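You operate a simulated robot arm through the tools that you are given. There is no shell and no other tool.

You run a simulated robot arm. Do the job below in one go: nothing can be reset, and whatever is moved stays where it is left.

## Task
Tie two half knots on the knotting board and pull each one tight.
Fine: bobbin over the cords, then the navy slider under; push the handle back between the knots; beads, lever and the other braids stay.

Only the result counts: the job must be done as asked and must still hold three seconds after the hand-in. Knocking over, shifting, dropping, spilling or breaking anything else fails it.

## Robot
A 7-joint arm with a fingered hand, fixed in place. Base frame: the origin is on the floor under the middle of its stand, x ahead of it, y to its left, z up. Lengths are in m, angles in degrees, forces in N, time in s.
It reaches about 1.023 m from its shoulder. Its first joint turns from -166.0 to 166.0 degrees. Payload 4 kg.
The tool frame sits at the grasp point between the pads (the TCP): z along the fingers, y along the line on which they close. The tips reach 0.03 m beyond it. The gripper opens to 0.104 m; its body begins 0.035 m behind the TCP. The gripper is a hand of 4 fingers: y runs from the thumb to the fingers, the wrist lies at [-0.015, -0.113, -0.19] in the tool frame, and closing takes about 1.5 s.
Orientation is that of the tool frame in the base frame, as [roll, pitch, yaw] about the fixed x, y, z axes, in that order (R = Rz(yaw) Ry(pitch) Rx(roll)). With the fingers straight down and the wrist toward the robot, the tool's x, y and z point along [0, 1, 0], [1, 0, 0] and [0, 0, -1] of the base frame.

## Interface
- The arm moves only by the tool move_arm. Its argument "series" is a list of rows, each a list of 7 numbers: the shift along the tool's x, y, z in m, then the turn, a rotation vector about the tool's x, y, z in degrees, then the gripper command, from -1 (shut) to 1 (fully open), values between in proportion. In form: [[x, y, z, wx, wy, wz, fingers], ...]. A call has 1 to 20 rows; each row is the pose to reach, as a shift and turn from the pose commanded when the call began, along the tool's axes at that moment. A row lasts 0.2 s, in which the tool goes at most 0.05 m and 8.6 degrees; a call with a longer step from one row to the next is refused whole, and so is a gripper value outside its range. A pose out of reach is approached as far as the arm can. The call stops where the force on the tool passes 90 N (or 10 N more than at its start, if that is more) or the arm is blocked; 0.2 s more then pass. The fingers move at their own pace (about 0.153 m/s each) and stop on an object; they squeeze with about 27 N. The grip force told is the motor's: it shows also when the fingers shut on nothing. Time passes only in rows, and 0.2 s behind the last, so rows that repeat a pose let the fingers close. The reply holds the time, the measured pose of the TCP, the force on the tool along the base axes, the opening and the grip force, in the units named above and with some noise, with the torque about the TCP (base axes, N m) and any sound that the robot's microphone picked up, and new pictures: "show" is both (left out), scene, wrist or none.
- Cameras (640 x 400 px; columns grow to the right, rows downward): "scene" is fixed at [0.4008, 0.6501, 1.3699]; the picture's right is [-0.99, -0.16, 0.00], its down [-0.05, 0.34, -0.94] and it looks along [0.15, -0.93, -0.35] (base axes); focal length 324 px, centre (320, 200). "wrist" rides on the gripper at [0.061, -0.092, -0.13] in the tool frame; the picture's right is [-0.81, 0.28, -0.52], its down [-0.53, -0.71, 0.45] and it looks along [-0.24, 0.64, 0.72] (tool axes); focal length 275 px, centre (320, 200). There is no depth. A picture from a camera that has moved, and an enlarged one, comes with that camera's place and axes in the base frame and with its lens.
- hand_shape(shape): the hand has 4 fingers and takes this shape, open, in about a second: jaw (thumb against the fingers, like two jaws); tri (thumb and two fingers); tip (a fingertip pinch); poke (one finger out to press); point (the index stretched); flat (the hand flat); cup (the hand cupped); fist (a fist). The gripper value then closes the fingers along that shape, each until it touches; the sizes above hold for jaw. It gives what a move gives, with no picture.
- zoom(camera, box): a new picture of the part [left, top, right, bottom] of that camera's present view, enlarged. No time passes.
- sign_off(): hands the job in; it is judged then, once.

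Nothing tells you positions but the pictures and the camera data. Unless the task says otherwise, let go and move clear before handing in.

The tools are called as a command line: name --pt "numbers of a row" for each row, then --argument value for the rest, lists and objects as JSON in quotes. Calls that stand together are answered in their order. move_arm: Moves the arm, as the interface text tells. Its arguments: {"type":"object","properties":{"series":{"type":"array","items":{"type":"array","items":{"type":"number"}}},"show":{"type":"string","enum":["both","scene","wrist","none"]}},"required":["series"]} The other tools are called the same way: hand_shape (shape) gives the hand a shape; zoom (camera, box) takes an enlarged picture of a part of a camera's view; sign_off () hands the job in.

At the start:

```text
time: 0.0
ee_pos: [0.7039, -0.2175, 1.0555]
tcp_rot: [-180.0, 0.0, 89.9]
force: [0.4, 0.0, 0.9]
moment: [-0.02, -0.01, 0.0]
gripper_width: 0.1038
gripper_force: 0.1
shape: jaw
```

scene: 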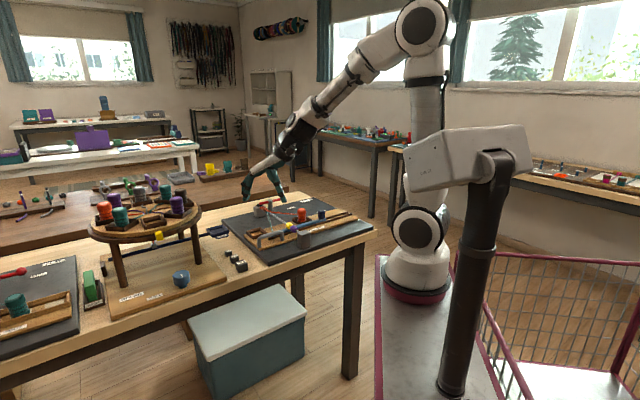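
wrist: 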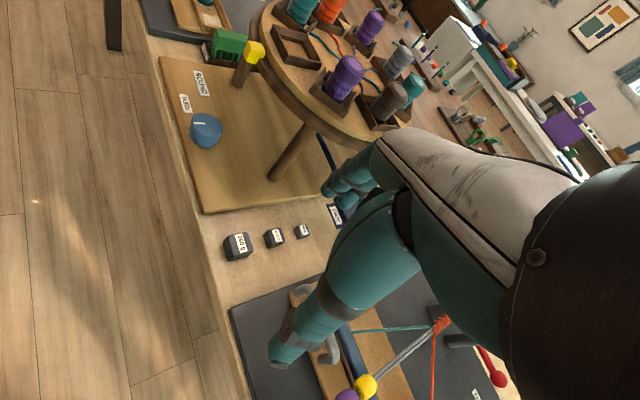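

The table holds a knotting board near the robot, plus a round braiding stand and other items. I'll zoom in on the board before moving anything.

zoom --camera "scene" --box '[200, 170, 390, 290]'

zoom --camera "scene" --box '[240, 190, 340, 253]'

zoom --camera "wrist" --box '[220, 220, 540, 400]'

zoom --camera "scene" --box '[0, 160, 260, 340]'

```text
3.33 times, centred on (295, 230) of scene
camera zoom: at [0.4008, 0.6501, 1.3699], right [-0.99, -0.16, 0.0], down [-0.05, 0.34, -0.94], along [0.15, -0.93, -0.35], focal length 1081 px, centre (403, 100)
```

zoom: 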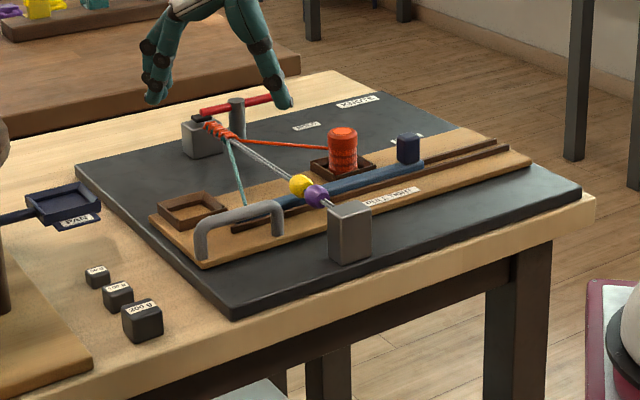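

```text
6.35 times, centred on (290, 222) of scene
camera zoom: at [0.4008, 0.6501, 1.3699], right [-0.99, -0.16, 0.0], down [-0.05, 0.34, -0.94], along [0.15, -0.93, -0.35], focal length 2059 px, centre (510, 64)
```

zoom: 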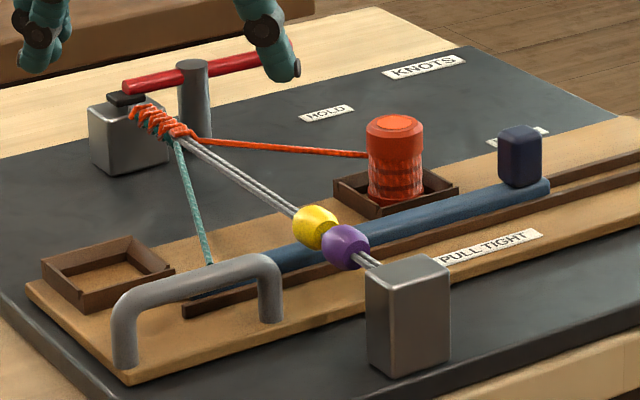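

```text
2.00 times, centred on (380, 310) of wrist
camera zoom: at [0.6113, -0.1542, 1.1852], right [0.27, -0.81, 0.52], down [-0.71, -0.53, -0.45], along [0.64, -0.24, -0.72], focal length 551 px, centre (200, -20)
```

zoom: 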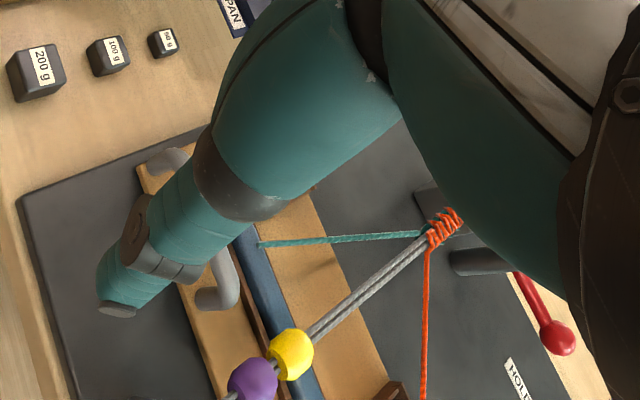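

```text
2.22 times, centred on (130, 250) of scene
camera zoom: at [0.4008, 0.6501, 1.3699], right [-0.99, -0.16, 0.0], down [-0.05, 0.34, -0.94], along [0.15, -0.93, -0.35], focal length 721 px, centre (742, 89)
```

zoom: 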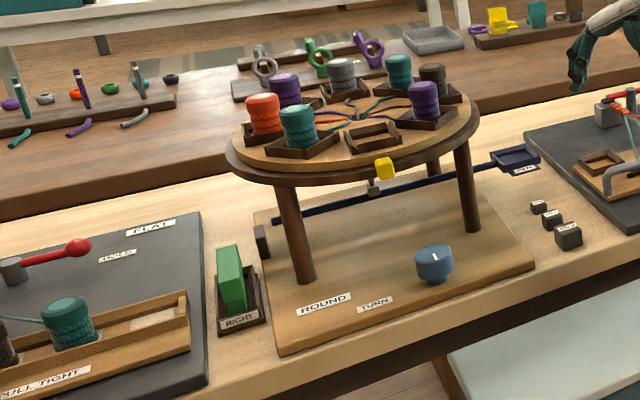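

The hand hangs above the knotting board. Orange bobbin sits in the robot-side tray, the empty tray is at +x, the navy slider knob is at the robot side, and there is a D-shaped handle. I'll lift and pull back to get a clear wrist view.

move_arm --pt "0 0 -0.045 0 0 0 1" --pt "-0.025 -0.03 -0.07 0 0 0 1" --pt "-0.05 -0.07 -0.08 0 0 0 1" --pt "-0.075 -0.11 -0.09 0 0 0 1" --pt "-0.1 -0.15 -0.1 0 0 0 1" --pt "-0.125 -0.19 -0.1 0 0 0 1" --pt "-0.15 -0.23 -0.1 0 0 0 1" --pt "-0.175 -0.27 -0.1 0 0 0 1" --pt "-0.19 -0.3 -0.1 0 0 0 1"

```text
time: 2.0
ee_pos: [0.4045, -0.4049, 1.1589]
tcp_rot: [-180.0, 0.1, 90.0]
force: [-0.4, 0.6, 0.4]
moment: [-0.02, 0.0, -0.01]
gripper_width: 0.1038
gripper_force: 0.1
shape: jaw
camera wrist: at [0.311, -0.3429, 1.2887], right [0.28, -0.81, 0.52], down [-0.71, -0.53, -0.45], along [0.64, -0.24, -0.72], focal length 275 px, centre (320, 200)
```

scene: 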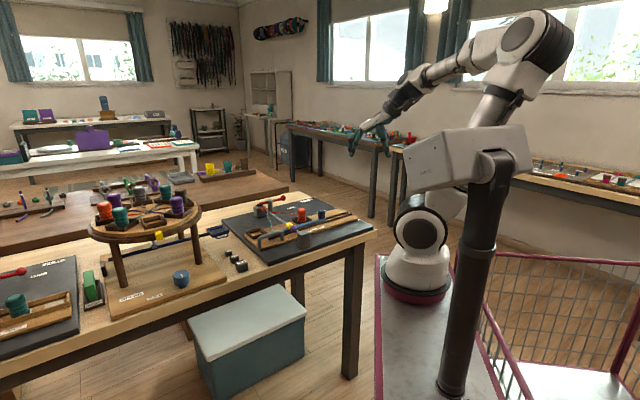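
wrist: 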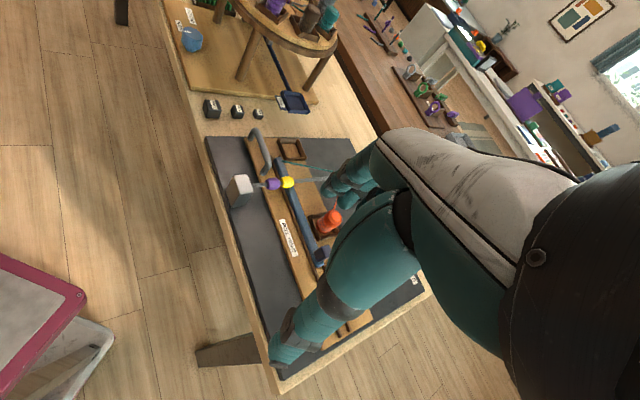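

zoom --camera "wrist" --box '[180, 100, 420, 250]'

zoom --camera "scene" --box '[220, 180, 380, 280]'

zoom --camera "wrist" --box '[190, 230, 430, 380]'

```text
2.67 times, centred on (300, 175) of wrist
camera zoom: at [0.311, -0.3429, 1.2887], right [0.28, -0.81, 0.52], down [-0.71, -0.53, -0.45], along [0.64, -0.24, -0.72], focal length 734 px, centre (373, 267)
```

zoom: 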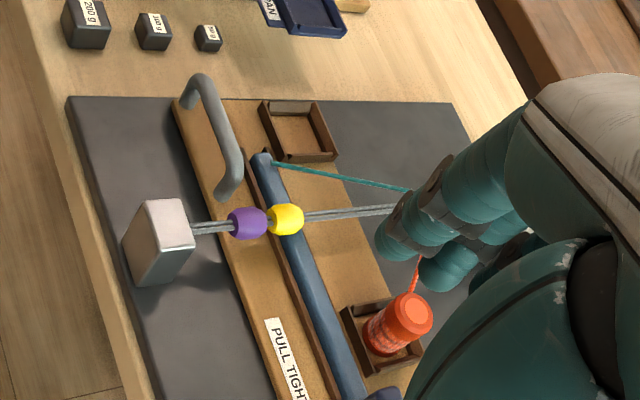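

```text
4.00 times, centred on (300, 230) of scene
camera zoom: at [0.4008, 0.6501, 1.3699], right [-0.99, -0.16, 0.0], down [-0.05, 0.34, -0.94], along [0.15, -0.93, -0.35], focal length 1297 px, centre (400, 80)
```

zoom: 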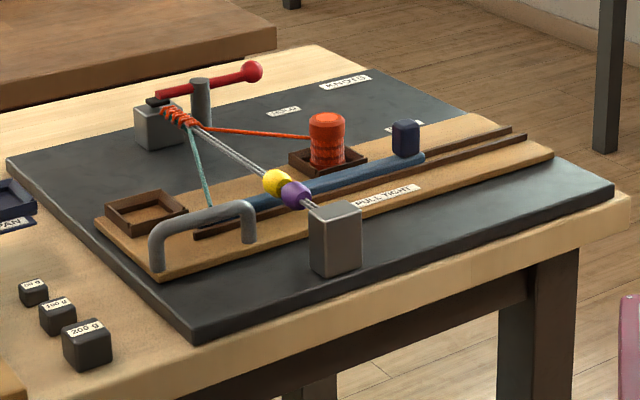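

```text
2.67 times, centred on (310, 305) of wrist
camera zoom: at [0.311, -0.3429, 1.2887], right [0.28, -0.81, 0.52], down [-0.71, -0.53, -0.45], along [0.64, -0.24, -0.72], focal length 734 px, centre (347, -80)
```

zoom: 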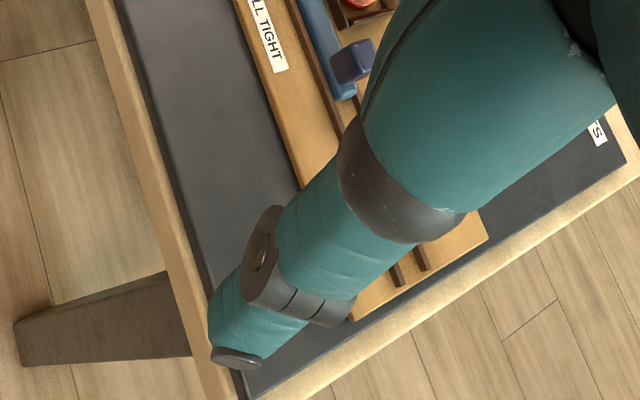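

The board turns out to be rotated about 45° and faces the robot. I'll yaw the tool to match it and take a better view.

move_arm --pt "0.02 0.003 0 0 0 7.5 1" --pt "0.04 0.006 0 0 0 15 1" --pt "0.06 0.01 0 0 0 22.5 1" --pt "0.08 0.013 0 0 0 30 1" --pt "0.1 0.016 0 0 0 37.5 1" --pt "0.122 0.0195 0 0 0 45 1" --pt "0.122 0.0195 0 0 0 45 1"

```text
time: 3.6
ee_pos: [0.4238, -0.2829, 1.1574]
tcp_rot: [-180.0, 0.2, 45.0]
force: [-0.1, -0.5, -0.1]
moment: [0.02, 0.01, 0.0]
gripper_width: 0.1037
gripper_force: 0.1
shape: jaw
camera wrist: at [0.4021, -0.1741, 1.2861], right [-0.38, -0.77, 0.52], down [-0.88, 0.13, -0.45], along [0.28, -0.63, -0.72], focal length 275 px, centre (320, 200)
```

scene: 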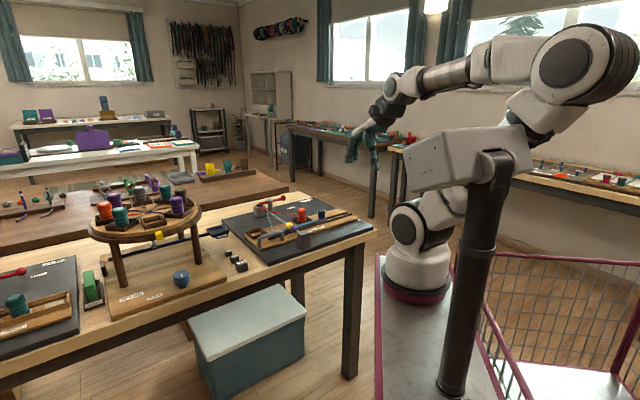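
wrist: 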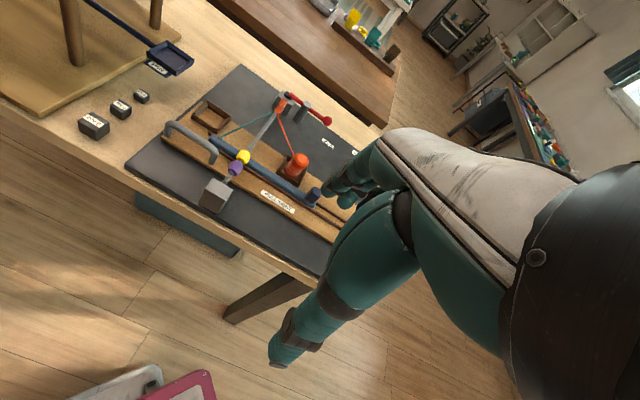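

zoom --camera "wrist" --box '[110, 60, 390, 235]'

zoom --camera "wrist" --box '[150, 85, 270, 160]'

zoom --camera "wrist" --box '[230, 130, 350, 205]'

zoom --camera "scene" --box '[230, 195, 310, 245]'

zoom --camera "scene" --box '[285, 195, 365, 245]'

```text
2.29 times, centred on (250, 148) of wrist
camera zoom: at [0.4021, -0.1741, 1.2861], right [-0.38, -0.77, 0.52], down [-0.88, 0.13, -0.45], along [0.28, -0.63, -0.72], focal length 629 px, centre (480, 320)
```

zoom: 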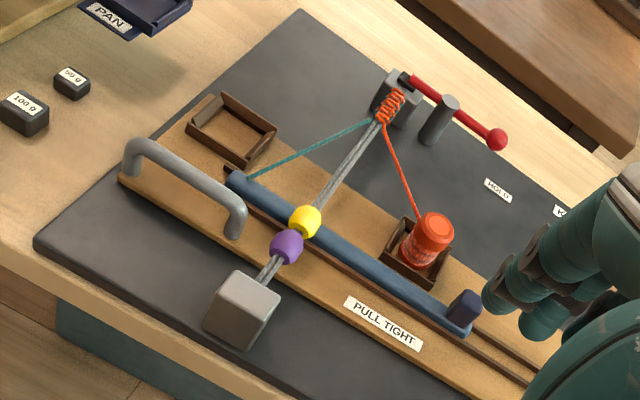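

```text
5.33 times, centred on (210, 122) of wrist
camera zoom: at [0.4021, -0.1741, 1.2861], right [-0.38, -0.77, 0.52], down [-0.88, 0.13, -0.45], along [0.28, -0.63, -0.72], focal length 1468 px, centre (907, 613)
```

zoom: 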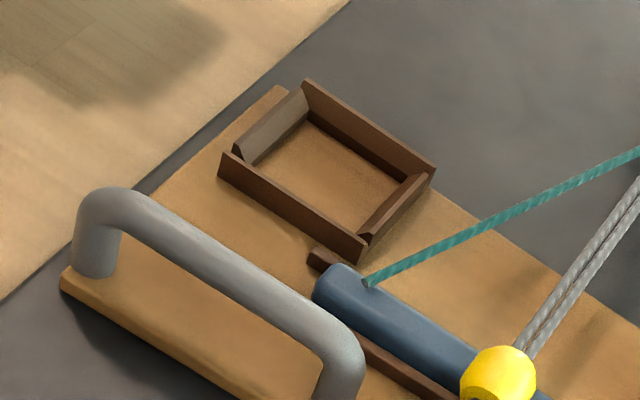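

```text
5.33 times, centred on (290, 168) of wrist
camera zoom: at [0.4021, -0.1741, 1.2861], right [-0.38, -0.77, 0.52], down [-0.88, 0.13, -0.45], along [0.28, -0.63, -0.72], focal length 1468 px, centre (480, 373)
```

zoom: 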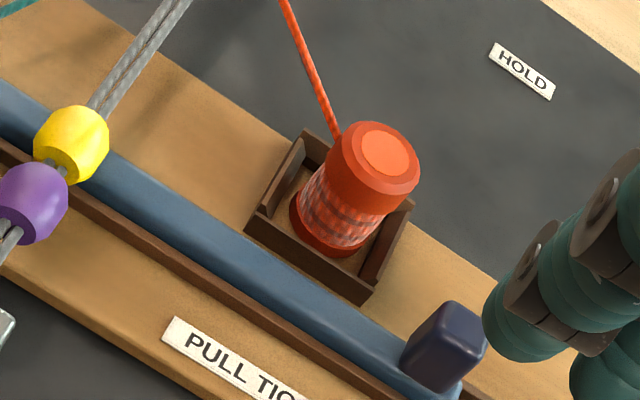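

```text
8.00 times, centred on (270, 220) of scene
camera zoom: at [0.4008, 0.6501, 1.3699], right [-0.99, -0.16, 0.0], down [-0.05, 0.34, -0.94], along [0.15, -0.93, -0.35], focal length 2594 px, centre (720, 40)
```

zoom: 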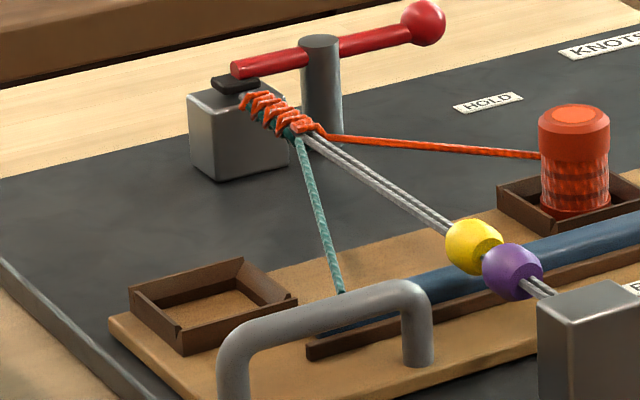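

```text
8.00 times, centred on (325, 220) of scene
camera zoom: at [0.4008, 0.6501, 1.3699], right [-0.99, -0.16, 0.0], down [-0.05, 0.34, -0.94], along [0.15, -0.93, -0.35], focal length 2594 px, centre (280, 40)
```

zoom: 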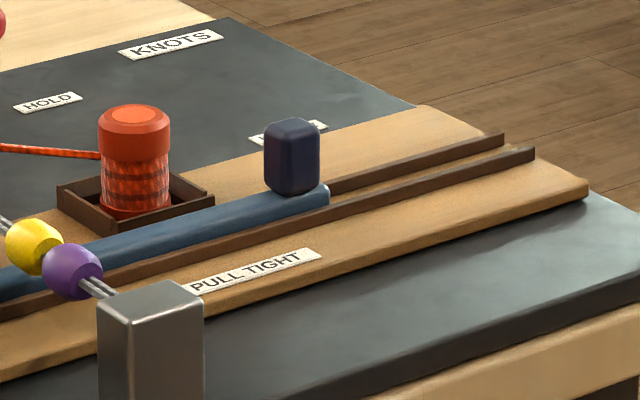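

zoom --camera "scene" --box '[330, 90, 410, 170]'

zoom --camera "wrist" --box '[260, 120, 440, 380]'

```text
5.00 times, centred on (370, 130) of scene
camera zoom: at [0.4008, 0.6501, 1.3699], right [-0.99, -0.16, 0.0], down [-0.05, 0.34, -0.94], along [0.15, -0.93, -0.35], focal length 1621 px, centre (70, 550)
```

zoom: 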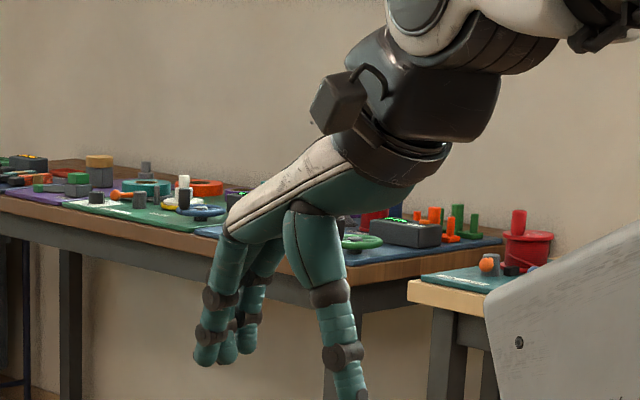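

```text
1.54 times, centred on (350, 250) of wrist
camera zoom: at [0.4021, -0.1741, 1.2861], right [-0.38, -0.77, 0.52], down [-0.88, 0.13, -0.45], along [0.28, -0.63, -0.72], focal length 424 px, centre (274, 123)
```

zoom: 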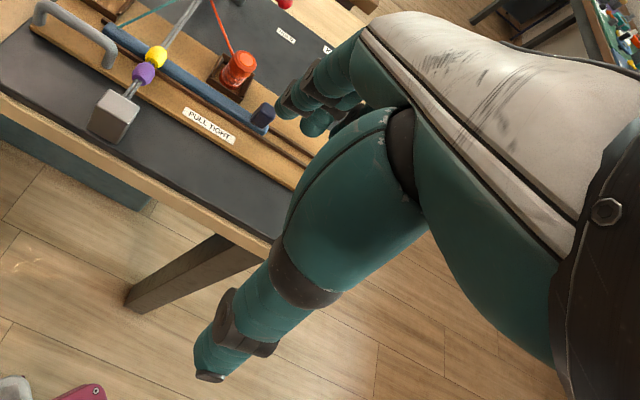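

The hand clears everything on the table. Next I'll hover above the bobbin, which I put at board coordinates s≈0.097, w≈0.838 with its top near z≈0.88.

move_arm --pt "0 0.042 0.018 0 0 0 1" --pt "0 0.084 0.036 0 0 0 1" --pt "0 0.126 0.054 0 0 0 1" --pt "0 0.168 0.072 0 0 0 1" --pt "-0.001 0.21 0.09 0 0 0 1" --pt "-0.002 0.252 0.108 0 0 0 0.8" --pt "-0.002 0.294 0.126 0 0 0 0.6" --pt "-0.0024 0.338 0.146 0 0 0 0.6" --pt "-0.0024 0.338 0.15 0 0 0 0.6"

```text
time: 5.6
ee_pos: [0.6631, -0.5246, 1.0071]
tcp_rot: [179.9, 0.1, 44.9]
force: [-0.7, 0.3, 0.0]
moment: [-0.04, -0.01, 0.01]
gripper_width: 0.0835
gripper_force: 0.1
shape: jaw
camera wrist: at [0.6409, -0.4158, 1.1359], right [-0.38, -0.77, 0.52], down [-0.88, 0.13, -0.46], along [0.28, -0.63, -0.72], focal length 275 px, centre (320, 200)
```

scene: 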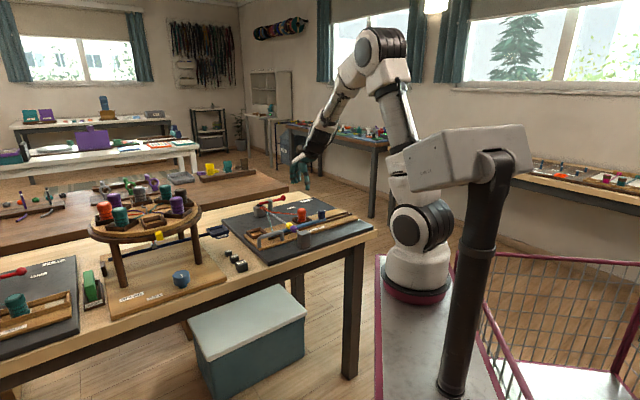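
wrist: 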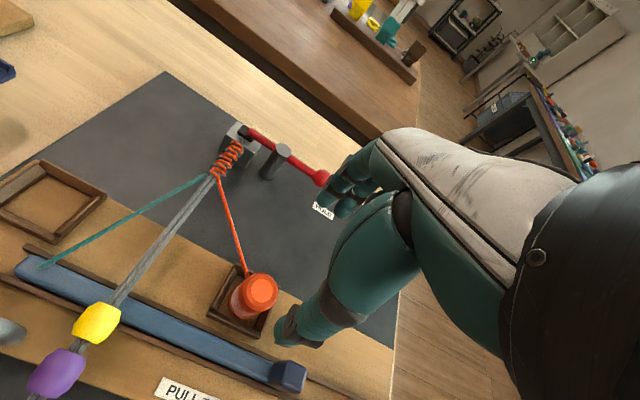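

The TCP is right above the bobbin, off by about 3 mm along the board. I'll descend partway and check alignment.

move_arm --pt "-0.0015 0 0.04 0 0 0 0.45" --pt "-0.003 -0.001 0.08 0 0 0 0.45" --pt "-0.003 -0.001 0.105 0 0 0 0.45" --pt "-0.003 -0.001 0.105 0 0 0 0.45"

zoom --camera "scene" --box '[240, 170, 352, 240]'

zoom --camera "wrist" --box '[200, 120, 440, 370]'

```text
time: 6.6
ee_pos: [0.6584, -0.5272, 0.9027]
tcp_rot: [-180.0, 0.0, 44.9]
force: [1.0, -0.4, -0.3]
moment: [-0.03, 0.0, 0.01]
gripper_width: 0.0758
gripper_force: 0.1
shape: jaw
camera wrist: at [0.636, -0.4187, 1.0313], right [-0.38, -0.77, 0.52], down [-0.88, 0.13, -0.46], along [0.28, -0.63, -0.72], focal length 275 px, centre (320, 200)
```

scene: 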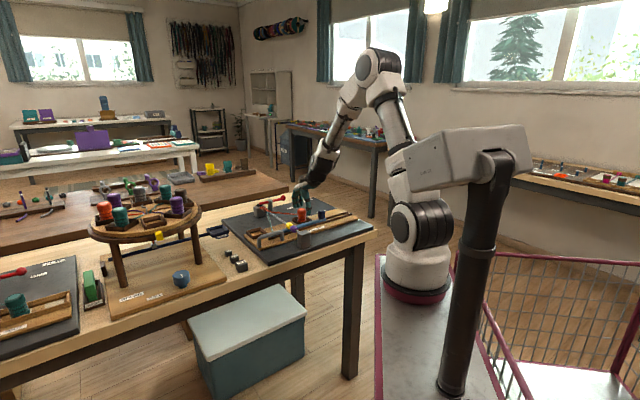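
wrist: 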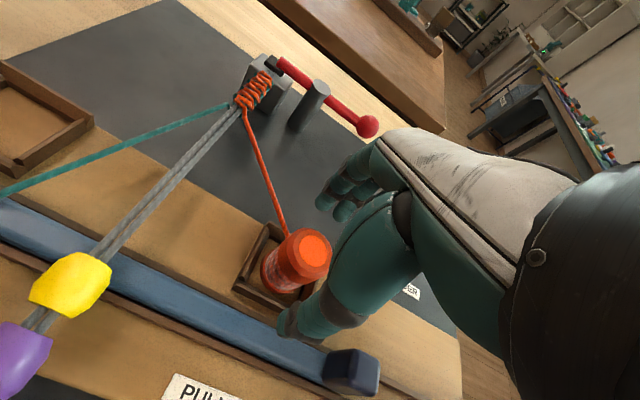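

```text
5.71 times, centred on (296, 205) of scene
camera zoom: at [0.4008, 0.6501, 1.3699], right [-0.99, -0.16, 0.0], down [-0.05, 0.34, -0.94], along [0.15, -0.93, -0.35], focal length 1853 px, centre (457, 171)
```

zoom: 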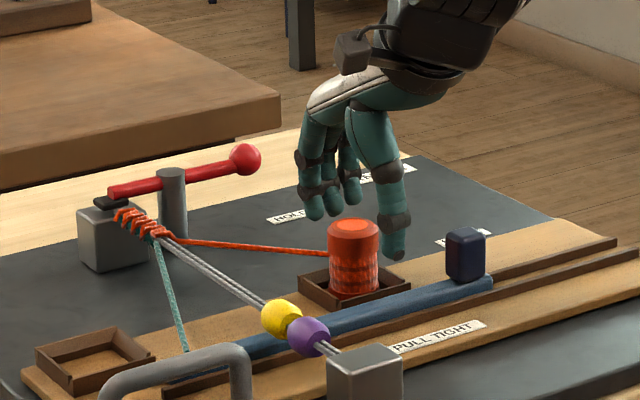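

```text
1.60 times, centred on (320, 245) of wrist
camera zoom: at [0.636, -0.4187, 1.0313], right [-0.38, -0.77, 0.52], down [-0.88, 0.13, -0.46], along [0.28, -0.63, -0.72], focal length 440 px, centre (320, 128)
```

zoom: 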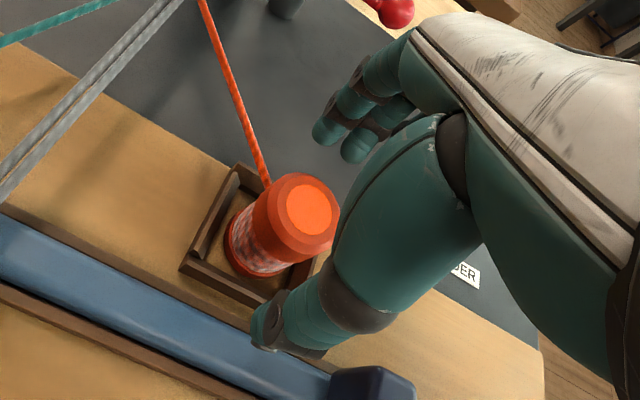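

Alignment is good. I'll descend to TCP z≈0.875 and close slowly on the bobbin.

move_arm --pt "0.002 0 0.014 0 0 0 0.45" --pt "0.002 0 0.027 0 0 0 0.45" --pt "0.002 0 0.027 0 0 0 0.45"

zoom --camera "scene" --box '[240, 170, 352, 240]'

zoom --camera "wrist" --box '[200, 170, 440, 320]'

```text
time: 7.4
ee_pos: [0.659, -0.5251, 0.8735]
tcp_rot: [179.9, 0.1, 44.9]
force: [-0.4, -0.1, 0.7]
moment: [0.05, 0.03, 0.02]
gripper_width: 0.0755
gripper_force: 0.1
shape: jaw
camera wrist: at [0.6364, -0.417, 1.0039], right [-0.38, -0.77, 0.52], down [-0.88, 0.13, -0.46], along [0.28, -0.63, -0.72], focal length 275 px, centre (320, 200)
```

scene: 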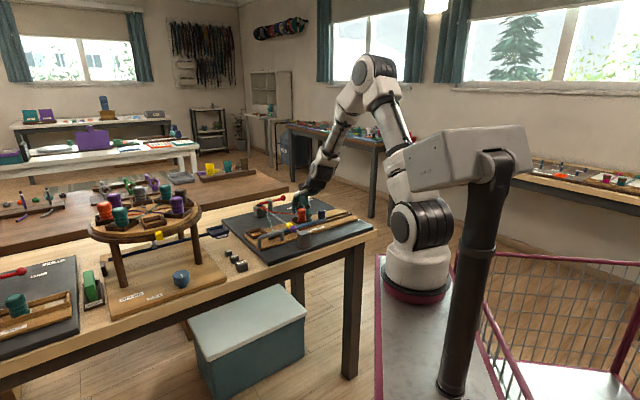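
wrist: 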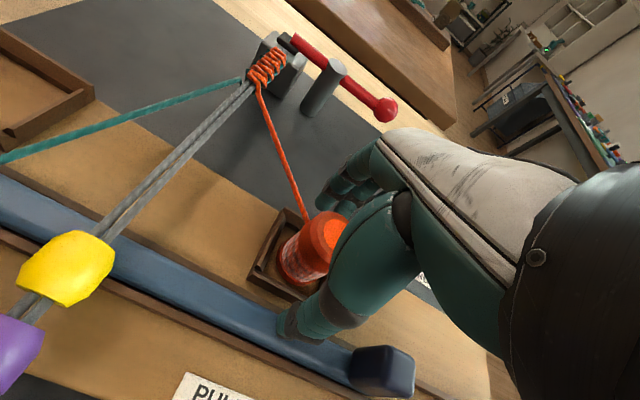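

```text
5.71 times, centred on (296, 205) of scene
camera zoom: at [0.4008, 0.6501, 1.3699], right [-0.99, -0.16, 0.0], down [-0.05, 0.34, -0.94], along [0.15, -0.93, -0.35], focal length 1853 px, centre (457, 171)
```

zoom: 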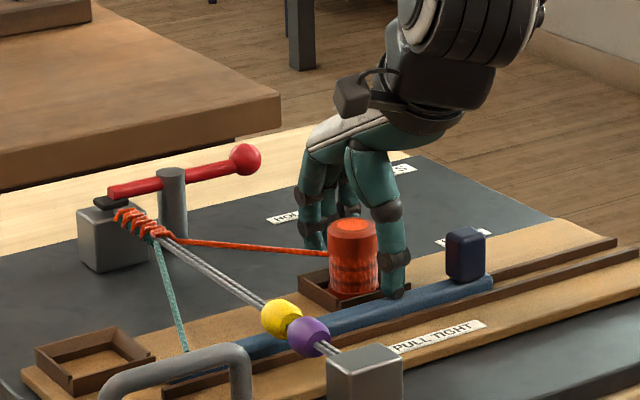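

```text
2.67 times, centred on (320, 245) of wrist
camera zoom: at [0.6364, -0.417, 1.0039], right [-0.38, -0.77, 0.52], down [-0.88, 0.13, -0.46], along [0.28, -0.63, -0.72], focal length 734 px, centre (320, 80)
```

zoom: 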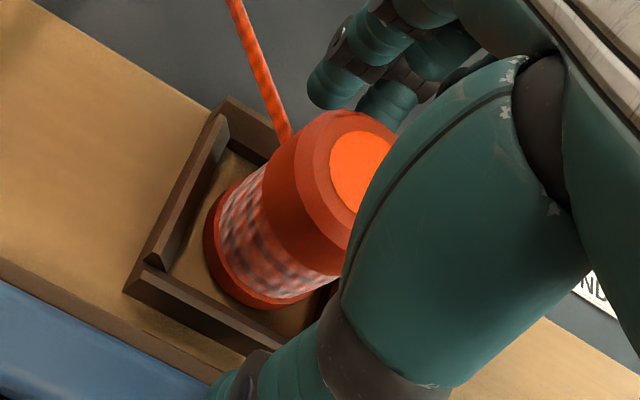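

move_arm --pt "0.0005 0.001 -0.004 0 0 0 0.2" --pt "0.0005 0.001 -0.004 0 0 0 -0.1" --pt "0.0005 0.001 -0.004 0 0 0 -0.4" --pt "0.0005 0.001 -0.004 0 0 0 -0.7" --pt "0.0005 0.001 -0.004 0 0 0 -1" --pt "0.0005 0.001 -0.004 0 0 0 -1" --pt "0.0005 0.001 -0.004 0 0 0 -1" --pt "0.0005 0.001 -0.004 0 0 0 -1"

zoom --camera "scene" --box '[240, 170, 352, 240]'

zoom --camera "wrist" --box '[200, 170, 440, 320]'

```text
time: 9.2
ee_pos: [0.6596, -0.5256, 0.8786]
tcp_rot: [-179.9, 0.0, 44.9]
force: [0.1, 0.0, -0.5]
moment: [0.01, 0.0, -0.02]
gripper_width: 0.0292
gripper_force: 27.0
shape: jaw
camera wrist: at [0.6376, -0.4171, 1.0075], right [-0.38, -0.77, 0.52], down [-0.88, 0.13, -0.46], along [0.28, -0.63, -0.72], focal length 275 px, centre (320, 200)
```

scene: 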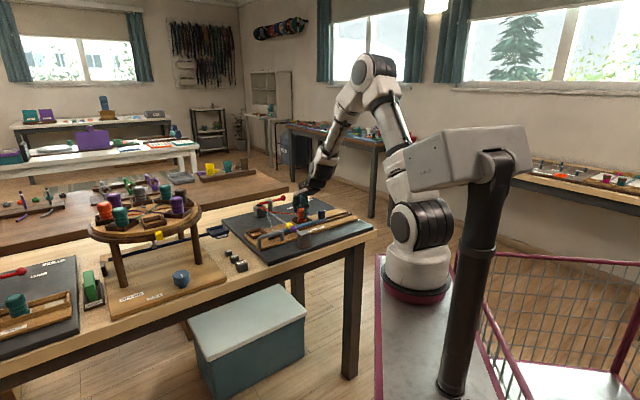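
wrist: 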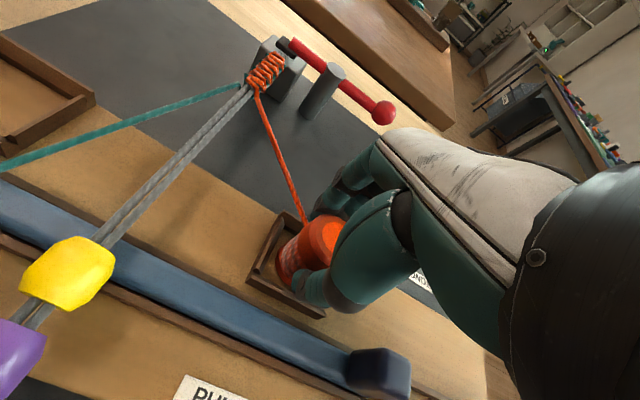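

```text
5.71 times, centred on (296, 205) of scene
camera zoom: at [0.4008, 0.6501, 1.3699], right [-0.99, -0.16, 0.0], down [-0.05, 0.34, -0.94], along [0.15, -0.93, -0.35], focal length 1853 px, centre (457, 171)
```

zoom: 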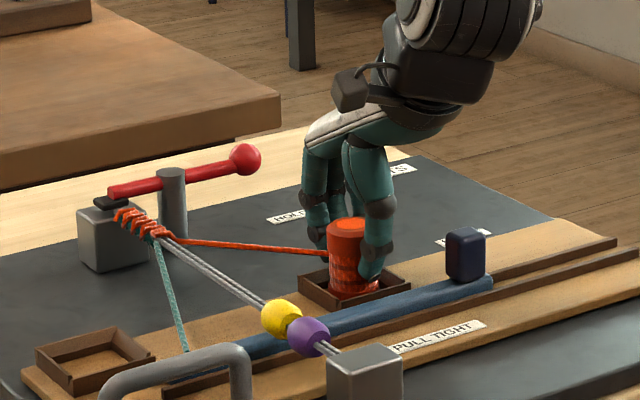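

```text
2.67 times, centred on (320, 245) of wrist
camera zoom: at [0.6376, -0.4171, 1.0075], right [-0.38, -0.77, 0.52], down [-0.88, 0.13, -0.46], along [0.28, -0.63, -0.72], focal length 734 px, centre (320, 80)
```

zoom: 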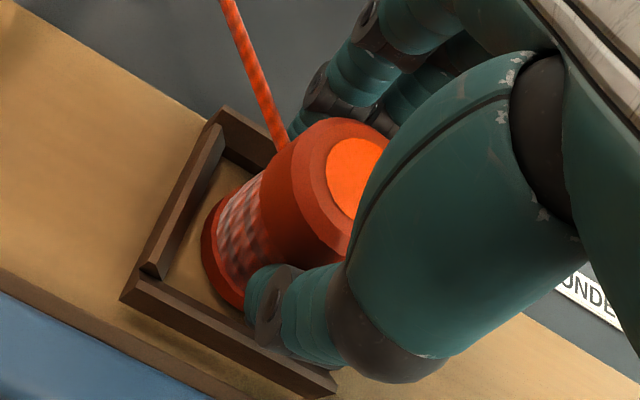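

The bobbin is gripped around its waist under the cap. I'll lift it straight up.

move_arm --pt "0 0 -0.02 0 0 0 -1" --pt "0 0 -0.04 0 0 0 -1" --pt "0 0 -0.06 0 0 0 -1" --pt "0 0 -0.08 0 0 0 -1" --pt "0 0 -0.08 0 0 0 -1"

zoom --camera "scene" --box '[240, 170, 352, 240]'

```text
time: 10.4
ee_pos: [0.6612, -0.5241, 0.9599]
tcp_rot: [-179.9, -0.1, 44.9]
force: [0.4, -0.3, 0.3]
moment: [0.0, 0.01, -0.02]
gripper_width: 0.029
gripper_force: 26.9
shape: jaw
camera wrist: at [0.6379, -0.4155, 1.0886], right [-0.38, -0.77, 0.52], down [-0.88, 0.13, -0.46], along [0.28, -0.63, -0.72], focal length 275 px, centre (320, 200)
```

scene: 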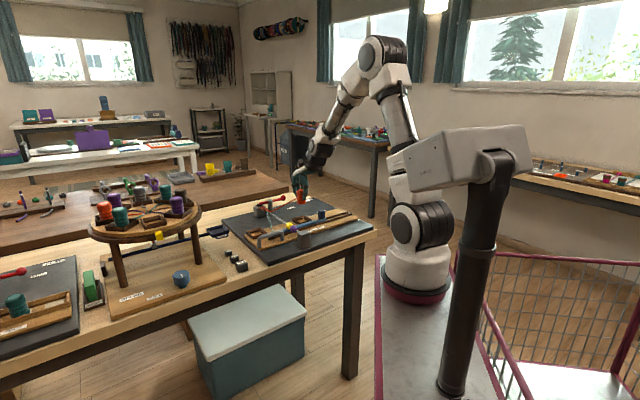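
wrist: 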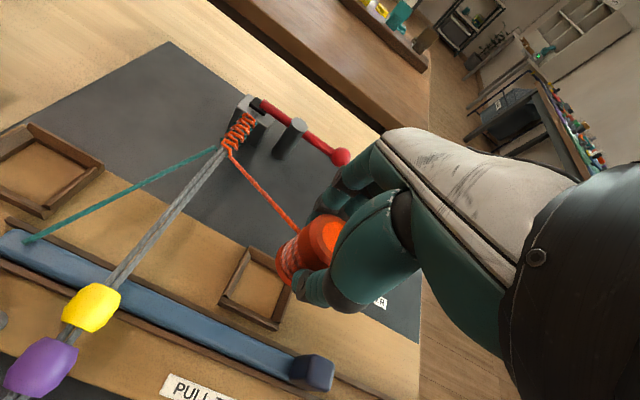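

```text
5.71 times, centred on (296, 205) of scene
camera zoom: at [0.4008, 0.6501, 1.3699], right [-0.99, -0.16, 0.0], down [-0.05, 0.34, -0.94], along [0.15, -0.93, -0.35], focal length 1853 px, centre (457, 171)
```

zoom: 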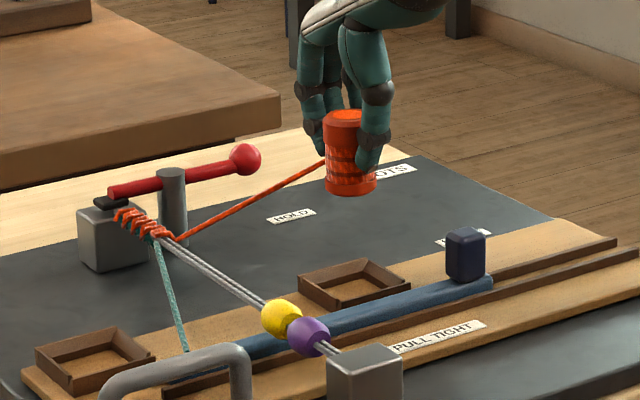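

The bobbin is up with its cord trailing, and its base is at about z≈0.91. I'll carry it over the grey cords toward the empty tray at s≈0.294.

move_arm --pt "0.035 0 -0.005 0 0 0 -1" --pt "0.07 0 -0.01 0 0 0 -1" --pt "0.105 0 -0.01 0 0 0 -1" --pt "0.14 0 -0.01 0 0 0 -1" --pt "0.17 0 -0.01 0 0 0 -1" --pt "0.196 -0.001 -0.005 0 0 0 -1" --pt "0.196 -0.001 -0.005 0 0 0 -1"

zoom --camera "scene" --box '[220, 170, 332, 240]'

zoom --camera "wrist" --box '[200, 200, 360, 350]'

```text
time: 12.0
ee_pos: [0.7993, -0.384, 0.9634]
tcp_rot: [-180.0, 0.0, 44.9]
force: [-0.1, -0.3, -0.3]
moment: [0.01, 0.04, 0.0]
gripper_width: 0.0287
gripper_force: 27.2
shape: jaw
camera wrist: at [0.7758, -0.2756, 1.0924], right [-0.38, -0.77, 0.52], down [-0.88, 0.13, -0.46], along [0.28, -0.63, -0.72], focal length 275 px, centre (320, 200)
```

scene: 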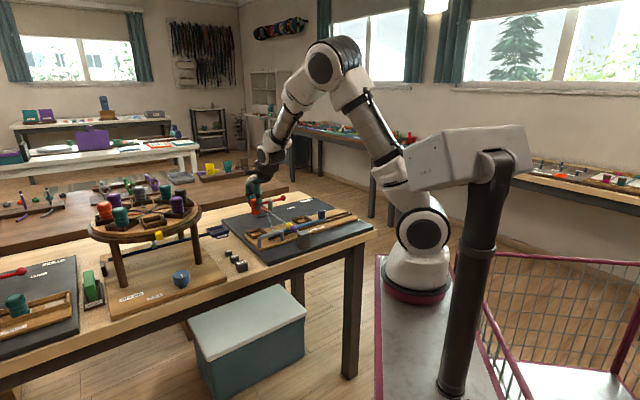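
wrist: 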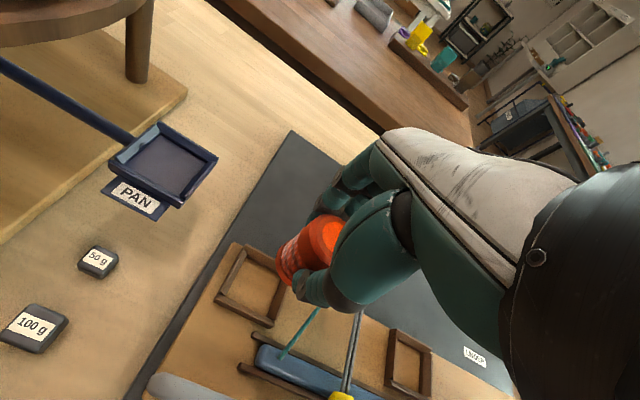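

```text
5.71 times, centred on (276, 205) of scene
camera zoom: at [0.4008, 0.6501, 1.3699], right [-0.99, -0.16, 0.0], down [-0.05, 0.34, -0.94], along [0.15, -0.93, -0.35], focal length 1853 px, centre (571, 171)
```

zoom: 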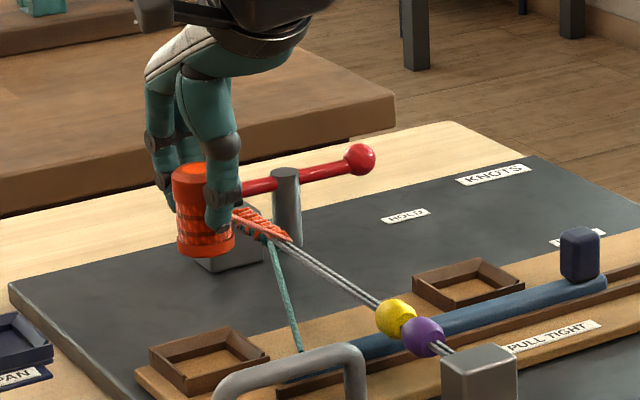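

```text
2.67 times, centred on (280, 275) of wrist
camera zoom: at [0.7758, -0.2756, 1.0924], right [-0.38, -0.77, 0.52], down [-0.88, 0.13, -0.46], along [0.28, -0.63, -0.72], focal length 734 px, centre (427, 0)
```

zoom: 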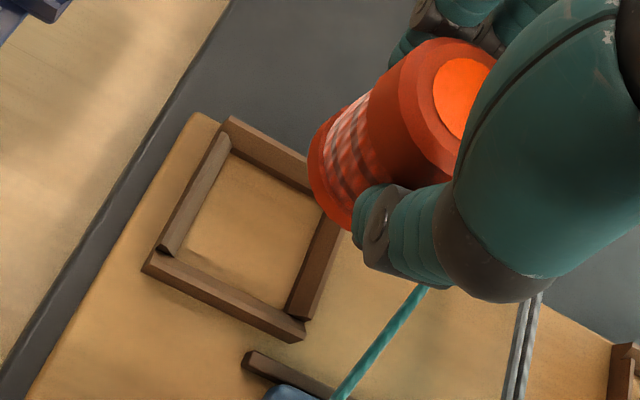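

The bobbin hangs directly over the empty tray. I'll lower it into place.

move_arm --pt "0 0 0.03 0 0 0 -1" --pt "0 0 0.055 0 0 0 -1" --pt "0 0 0.072 0 0 0 -1" --pt "0 0 0.072 0 0 0 -1"

zoom --camera "scene" --box '[220, 170, 332, 240]'

zoom --camera "wrist" --box '[200, 200, 360, 350]'

```text
time: 13.0
ee_pos: [0.7996, -0.384, 0.8905]
tcp_rot: [179.9, 0.0, 44.9]
force: [-0.2, -0.1, -0.5]
moment: [0.05, 0.02, 0.0]
gripper_width: 0.0289
gripper_force: 27.4
shape: jaw
camera wrist: at [0.7766, -0.277, 1.0197], right [-0.38, -0.77, 0.52], down [-0.88, 0.13, -0.46], along [0.28, -0.63, -0.72], focal length 275 px, centre (320, 200)
```

scene: 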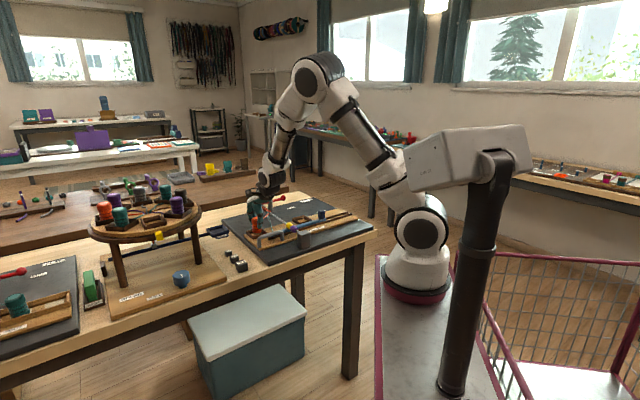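
wrist: 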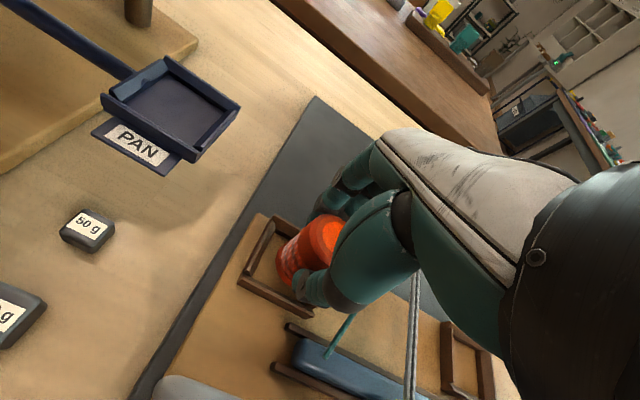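

```text
5.71 times, centred on (276, 205) of scene
camera zoom: at [0.4008, 0.6501, 1.3699], right [-0.99, -0.16, 0.0], down [-0.05, 0.34, -0.94], along [0.15, -0.93, -0.35], focal length 1853 px, centre (571, 171)
```

zoom: 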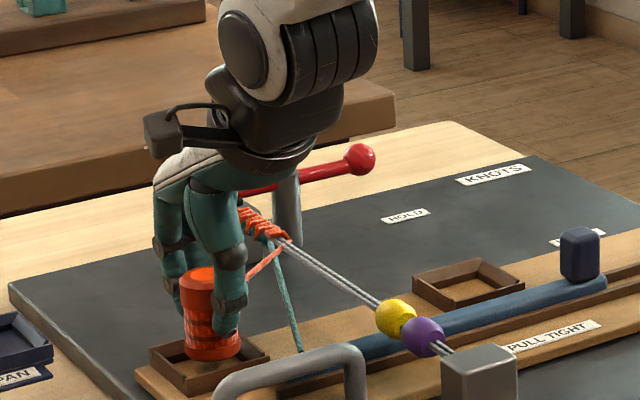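

```text
2.67 times, centred on (280, 275) of wrist
camera zoom: at [0.7766, -0.277, 1.0197], right [-0.38, -0.77, 0.52], down [-0.88, 0.13, -0.46], along [0.28, -0.63, -0.72], focal length 734 px, centre (427, 0)
```

zoom: 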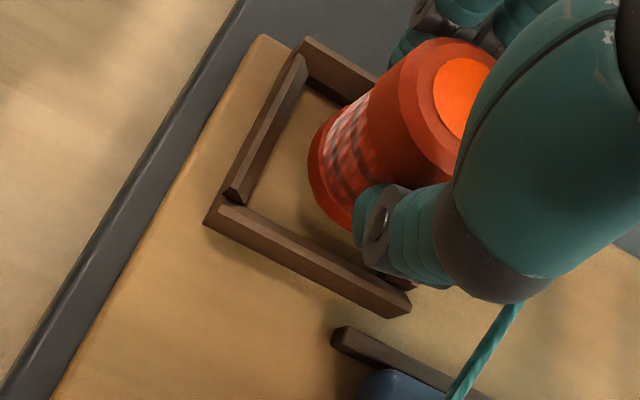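

move_arm --pt "0.002 0 0.005 0 0 0 -1" --pt "0.002 0 0.01 0 0 0 -1" --pt "0.002 0 0.0115 0 0 0 -1" --pt "0.002 0 0.0115 0 0 0 -1"

zoom --camera "scene" --box '[220, 170, 332, 240]'

zoom --camera "wrist" --box '[200, 200, 360, 350]'

```text
time: 14.0
ee_pos: [0.8011, -0.3844, 0.8793]
tcp_rot: [-179.9, 0.0, 44.9]
force: [-0.1, -0.1, -0.1]
moment: [0.01, 0.01, 0.01]
gripper_width: 0.029
gripper_force: 27.1
shape: jaw
camera wrist: at [0.7776, -0.2754, 1.0089], right [-0.38, -0.77, 0.52], down [-0.88, 0.13, -0.46], along [0.28, -0.63, -0.72], focal length 275 px, centre (320, 200)
```

scene: 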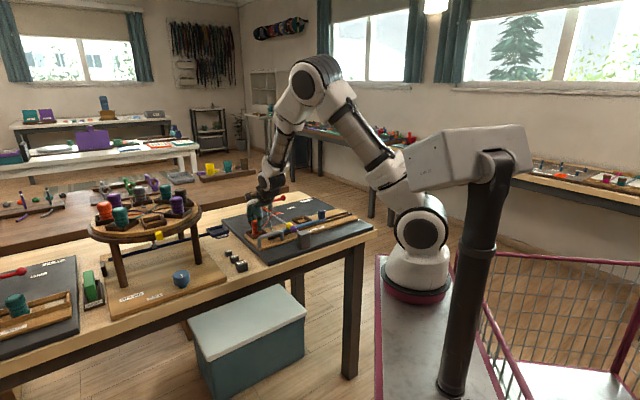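
wrist: 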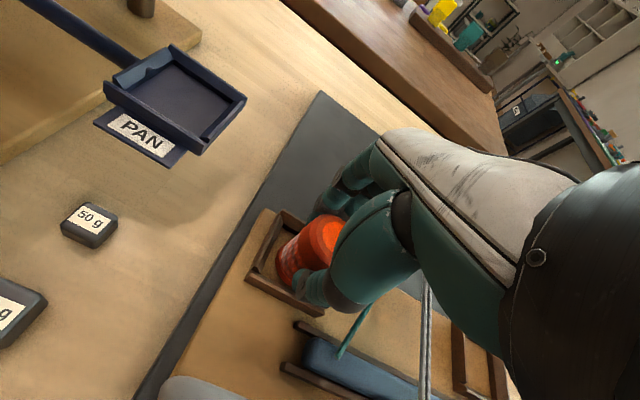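

```text
5.71 times, centred on (276, 205) of scene
camera zoom: at [0.4008, 0.6501, 1.3699], right [-0.99, -0.16, 0.0], down [-0.05, 0.34, -0.94], along [0.15, -0.93, -0.35], focal length 1853 px, centre (571, 171)
```

zoom: 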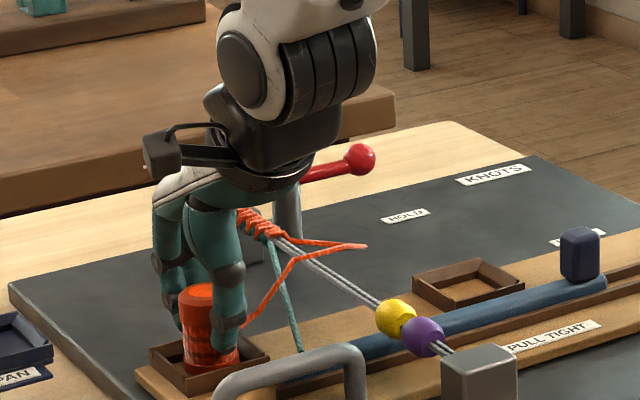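

```text
2.67 times, centred on (280, 275) of wrist
camera zoom: at [0.7776, -0.2754, 1.0089], right [-0.38, -0.77, 0.52], down [-0.88, 0.13, -0.46], along [0.28, -0.63, -0.72], focal length 734 px, centre (427, 0)
```

zoom: 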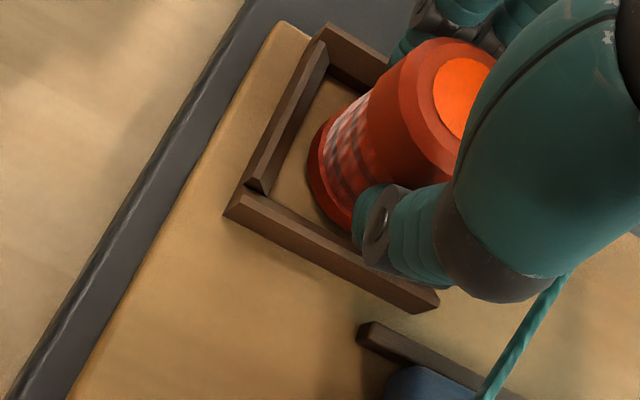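

The loop has formed over the cords and the bobbin sits in the tray. I'll release with a small opening and lift straight up.

move_arm --pt "0 0 0.0005 0 0 0 -0.3" --pt "0 0 0.0005 0 0 0 -0.1" --pt "0 0 0.0005 0 0 0 0.1" --pt "0 0 0.0005 0 0 0 0.15" --pt "0 0 -0.02 0 0 0 0.15" --pt "0 0 -0.05 0 0 0 0.15" --pt "0 0 -0.09 0 0 0 0.15" --pt "0 0 -0.09 0 0 0 0.15"

zoom --camera "scene" --box '[220, 180, 332, 250]'

zoom --camera "wrist" --box '[140, 200, 380, 350]'

```text
time: 15.8
ee_pos: [0.7987, -0.3852, 0.9711]
tcp_rot: [180.0, 0.0, 44.9]
force: [1.1, 0.0, -0.1]
moment: [-0.01, -0.01, -0.01]
gripper_width: 0.0593
gripper_force: 0.0
shape: jaw
camera wrist: at [0.7751, -0.2772, 1.1], right [-0.38, -0.77, 0.52], down [-0.88, 0.13, -0.46], along [0.28, -0.63, -0.72], focal length 275 px, centre (320, 200)
```

scene: 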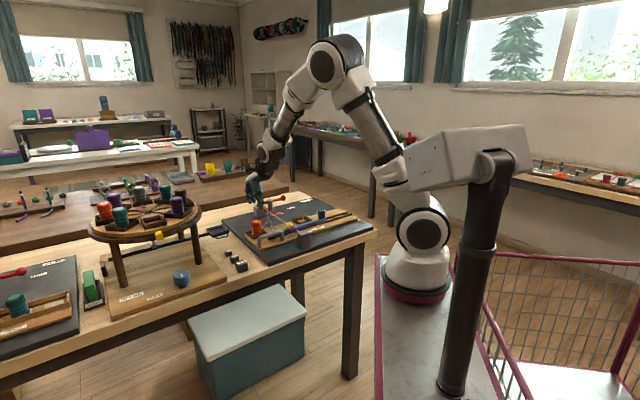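
wrist: 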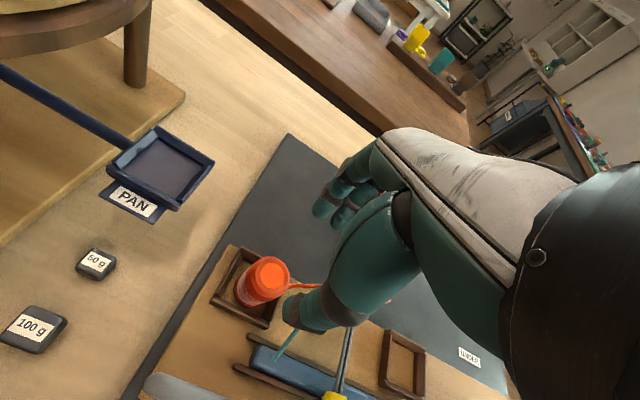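

```text
5.71 times, centred on (276, 215) of scene
camera zoom: at [0.4008, 0.6501, 1.3699], right [-0.99, -0.16, 0.0], down [-0.05, 0.34, -0.94], along [0.15, -0.93, -0.35], focal length 1853 px, centre (571, 114)
```

zoom: 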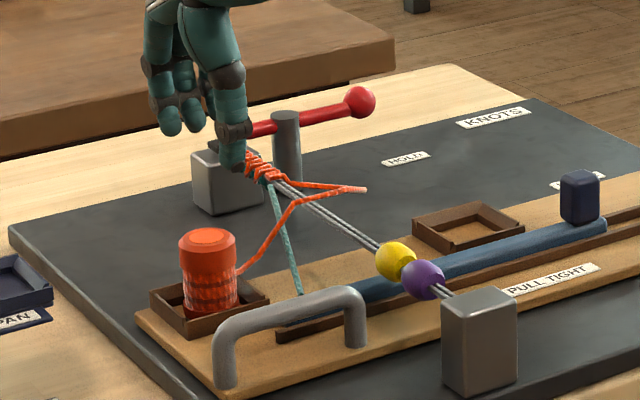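

```text
2.67 times, centred on (260, 275) of wrist
camera zoom: at [0.7751, -0.2772, 1.1], right [-0.38, -0.77, 0.52], down [-0.88, 0.13, -0.46], along [0.28, -0.63, -0.72], focal length 734 px, centre (480, 0)
```

zoom: 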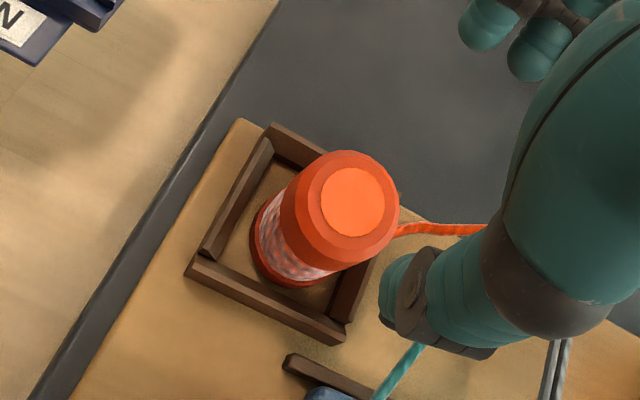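

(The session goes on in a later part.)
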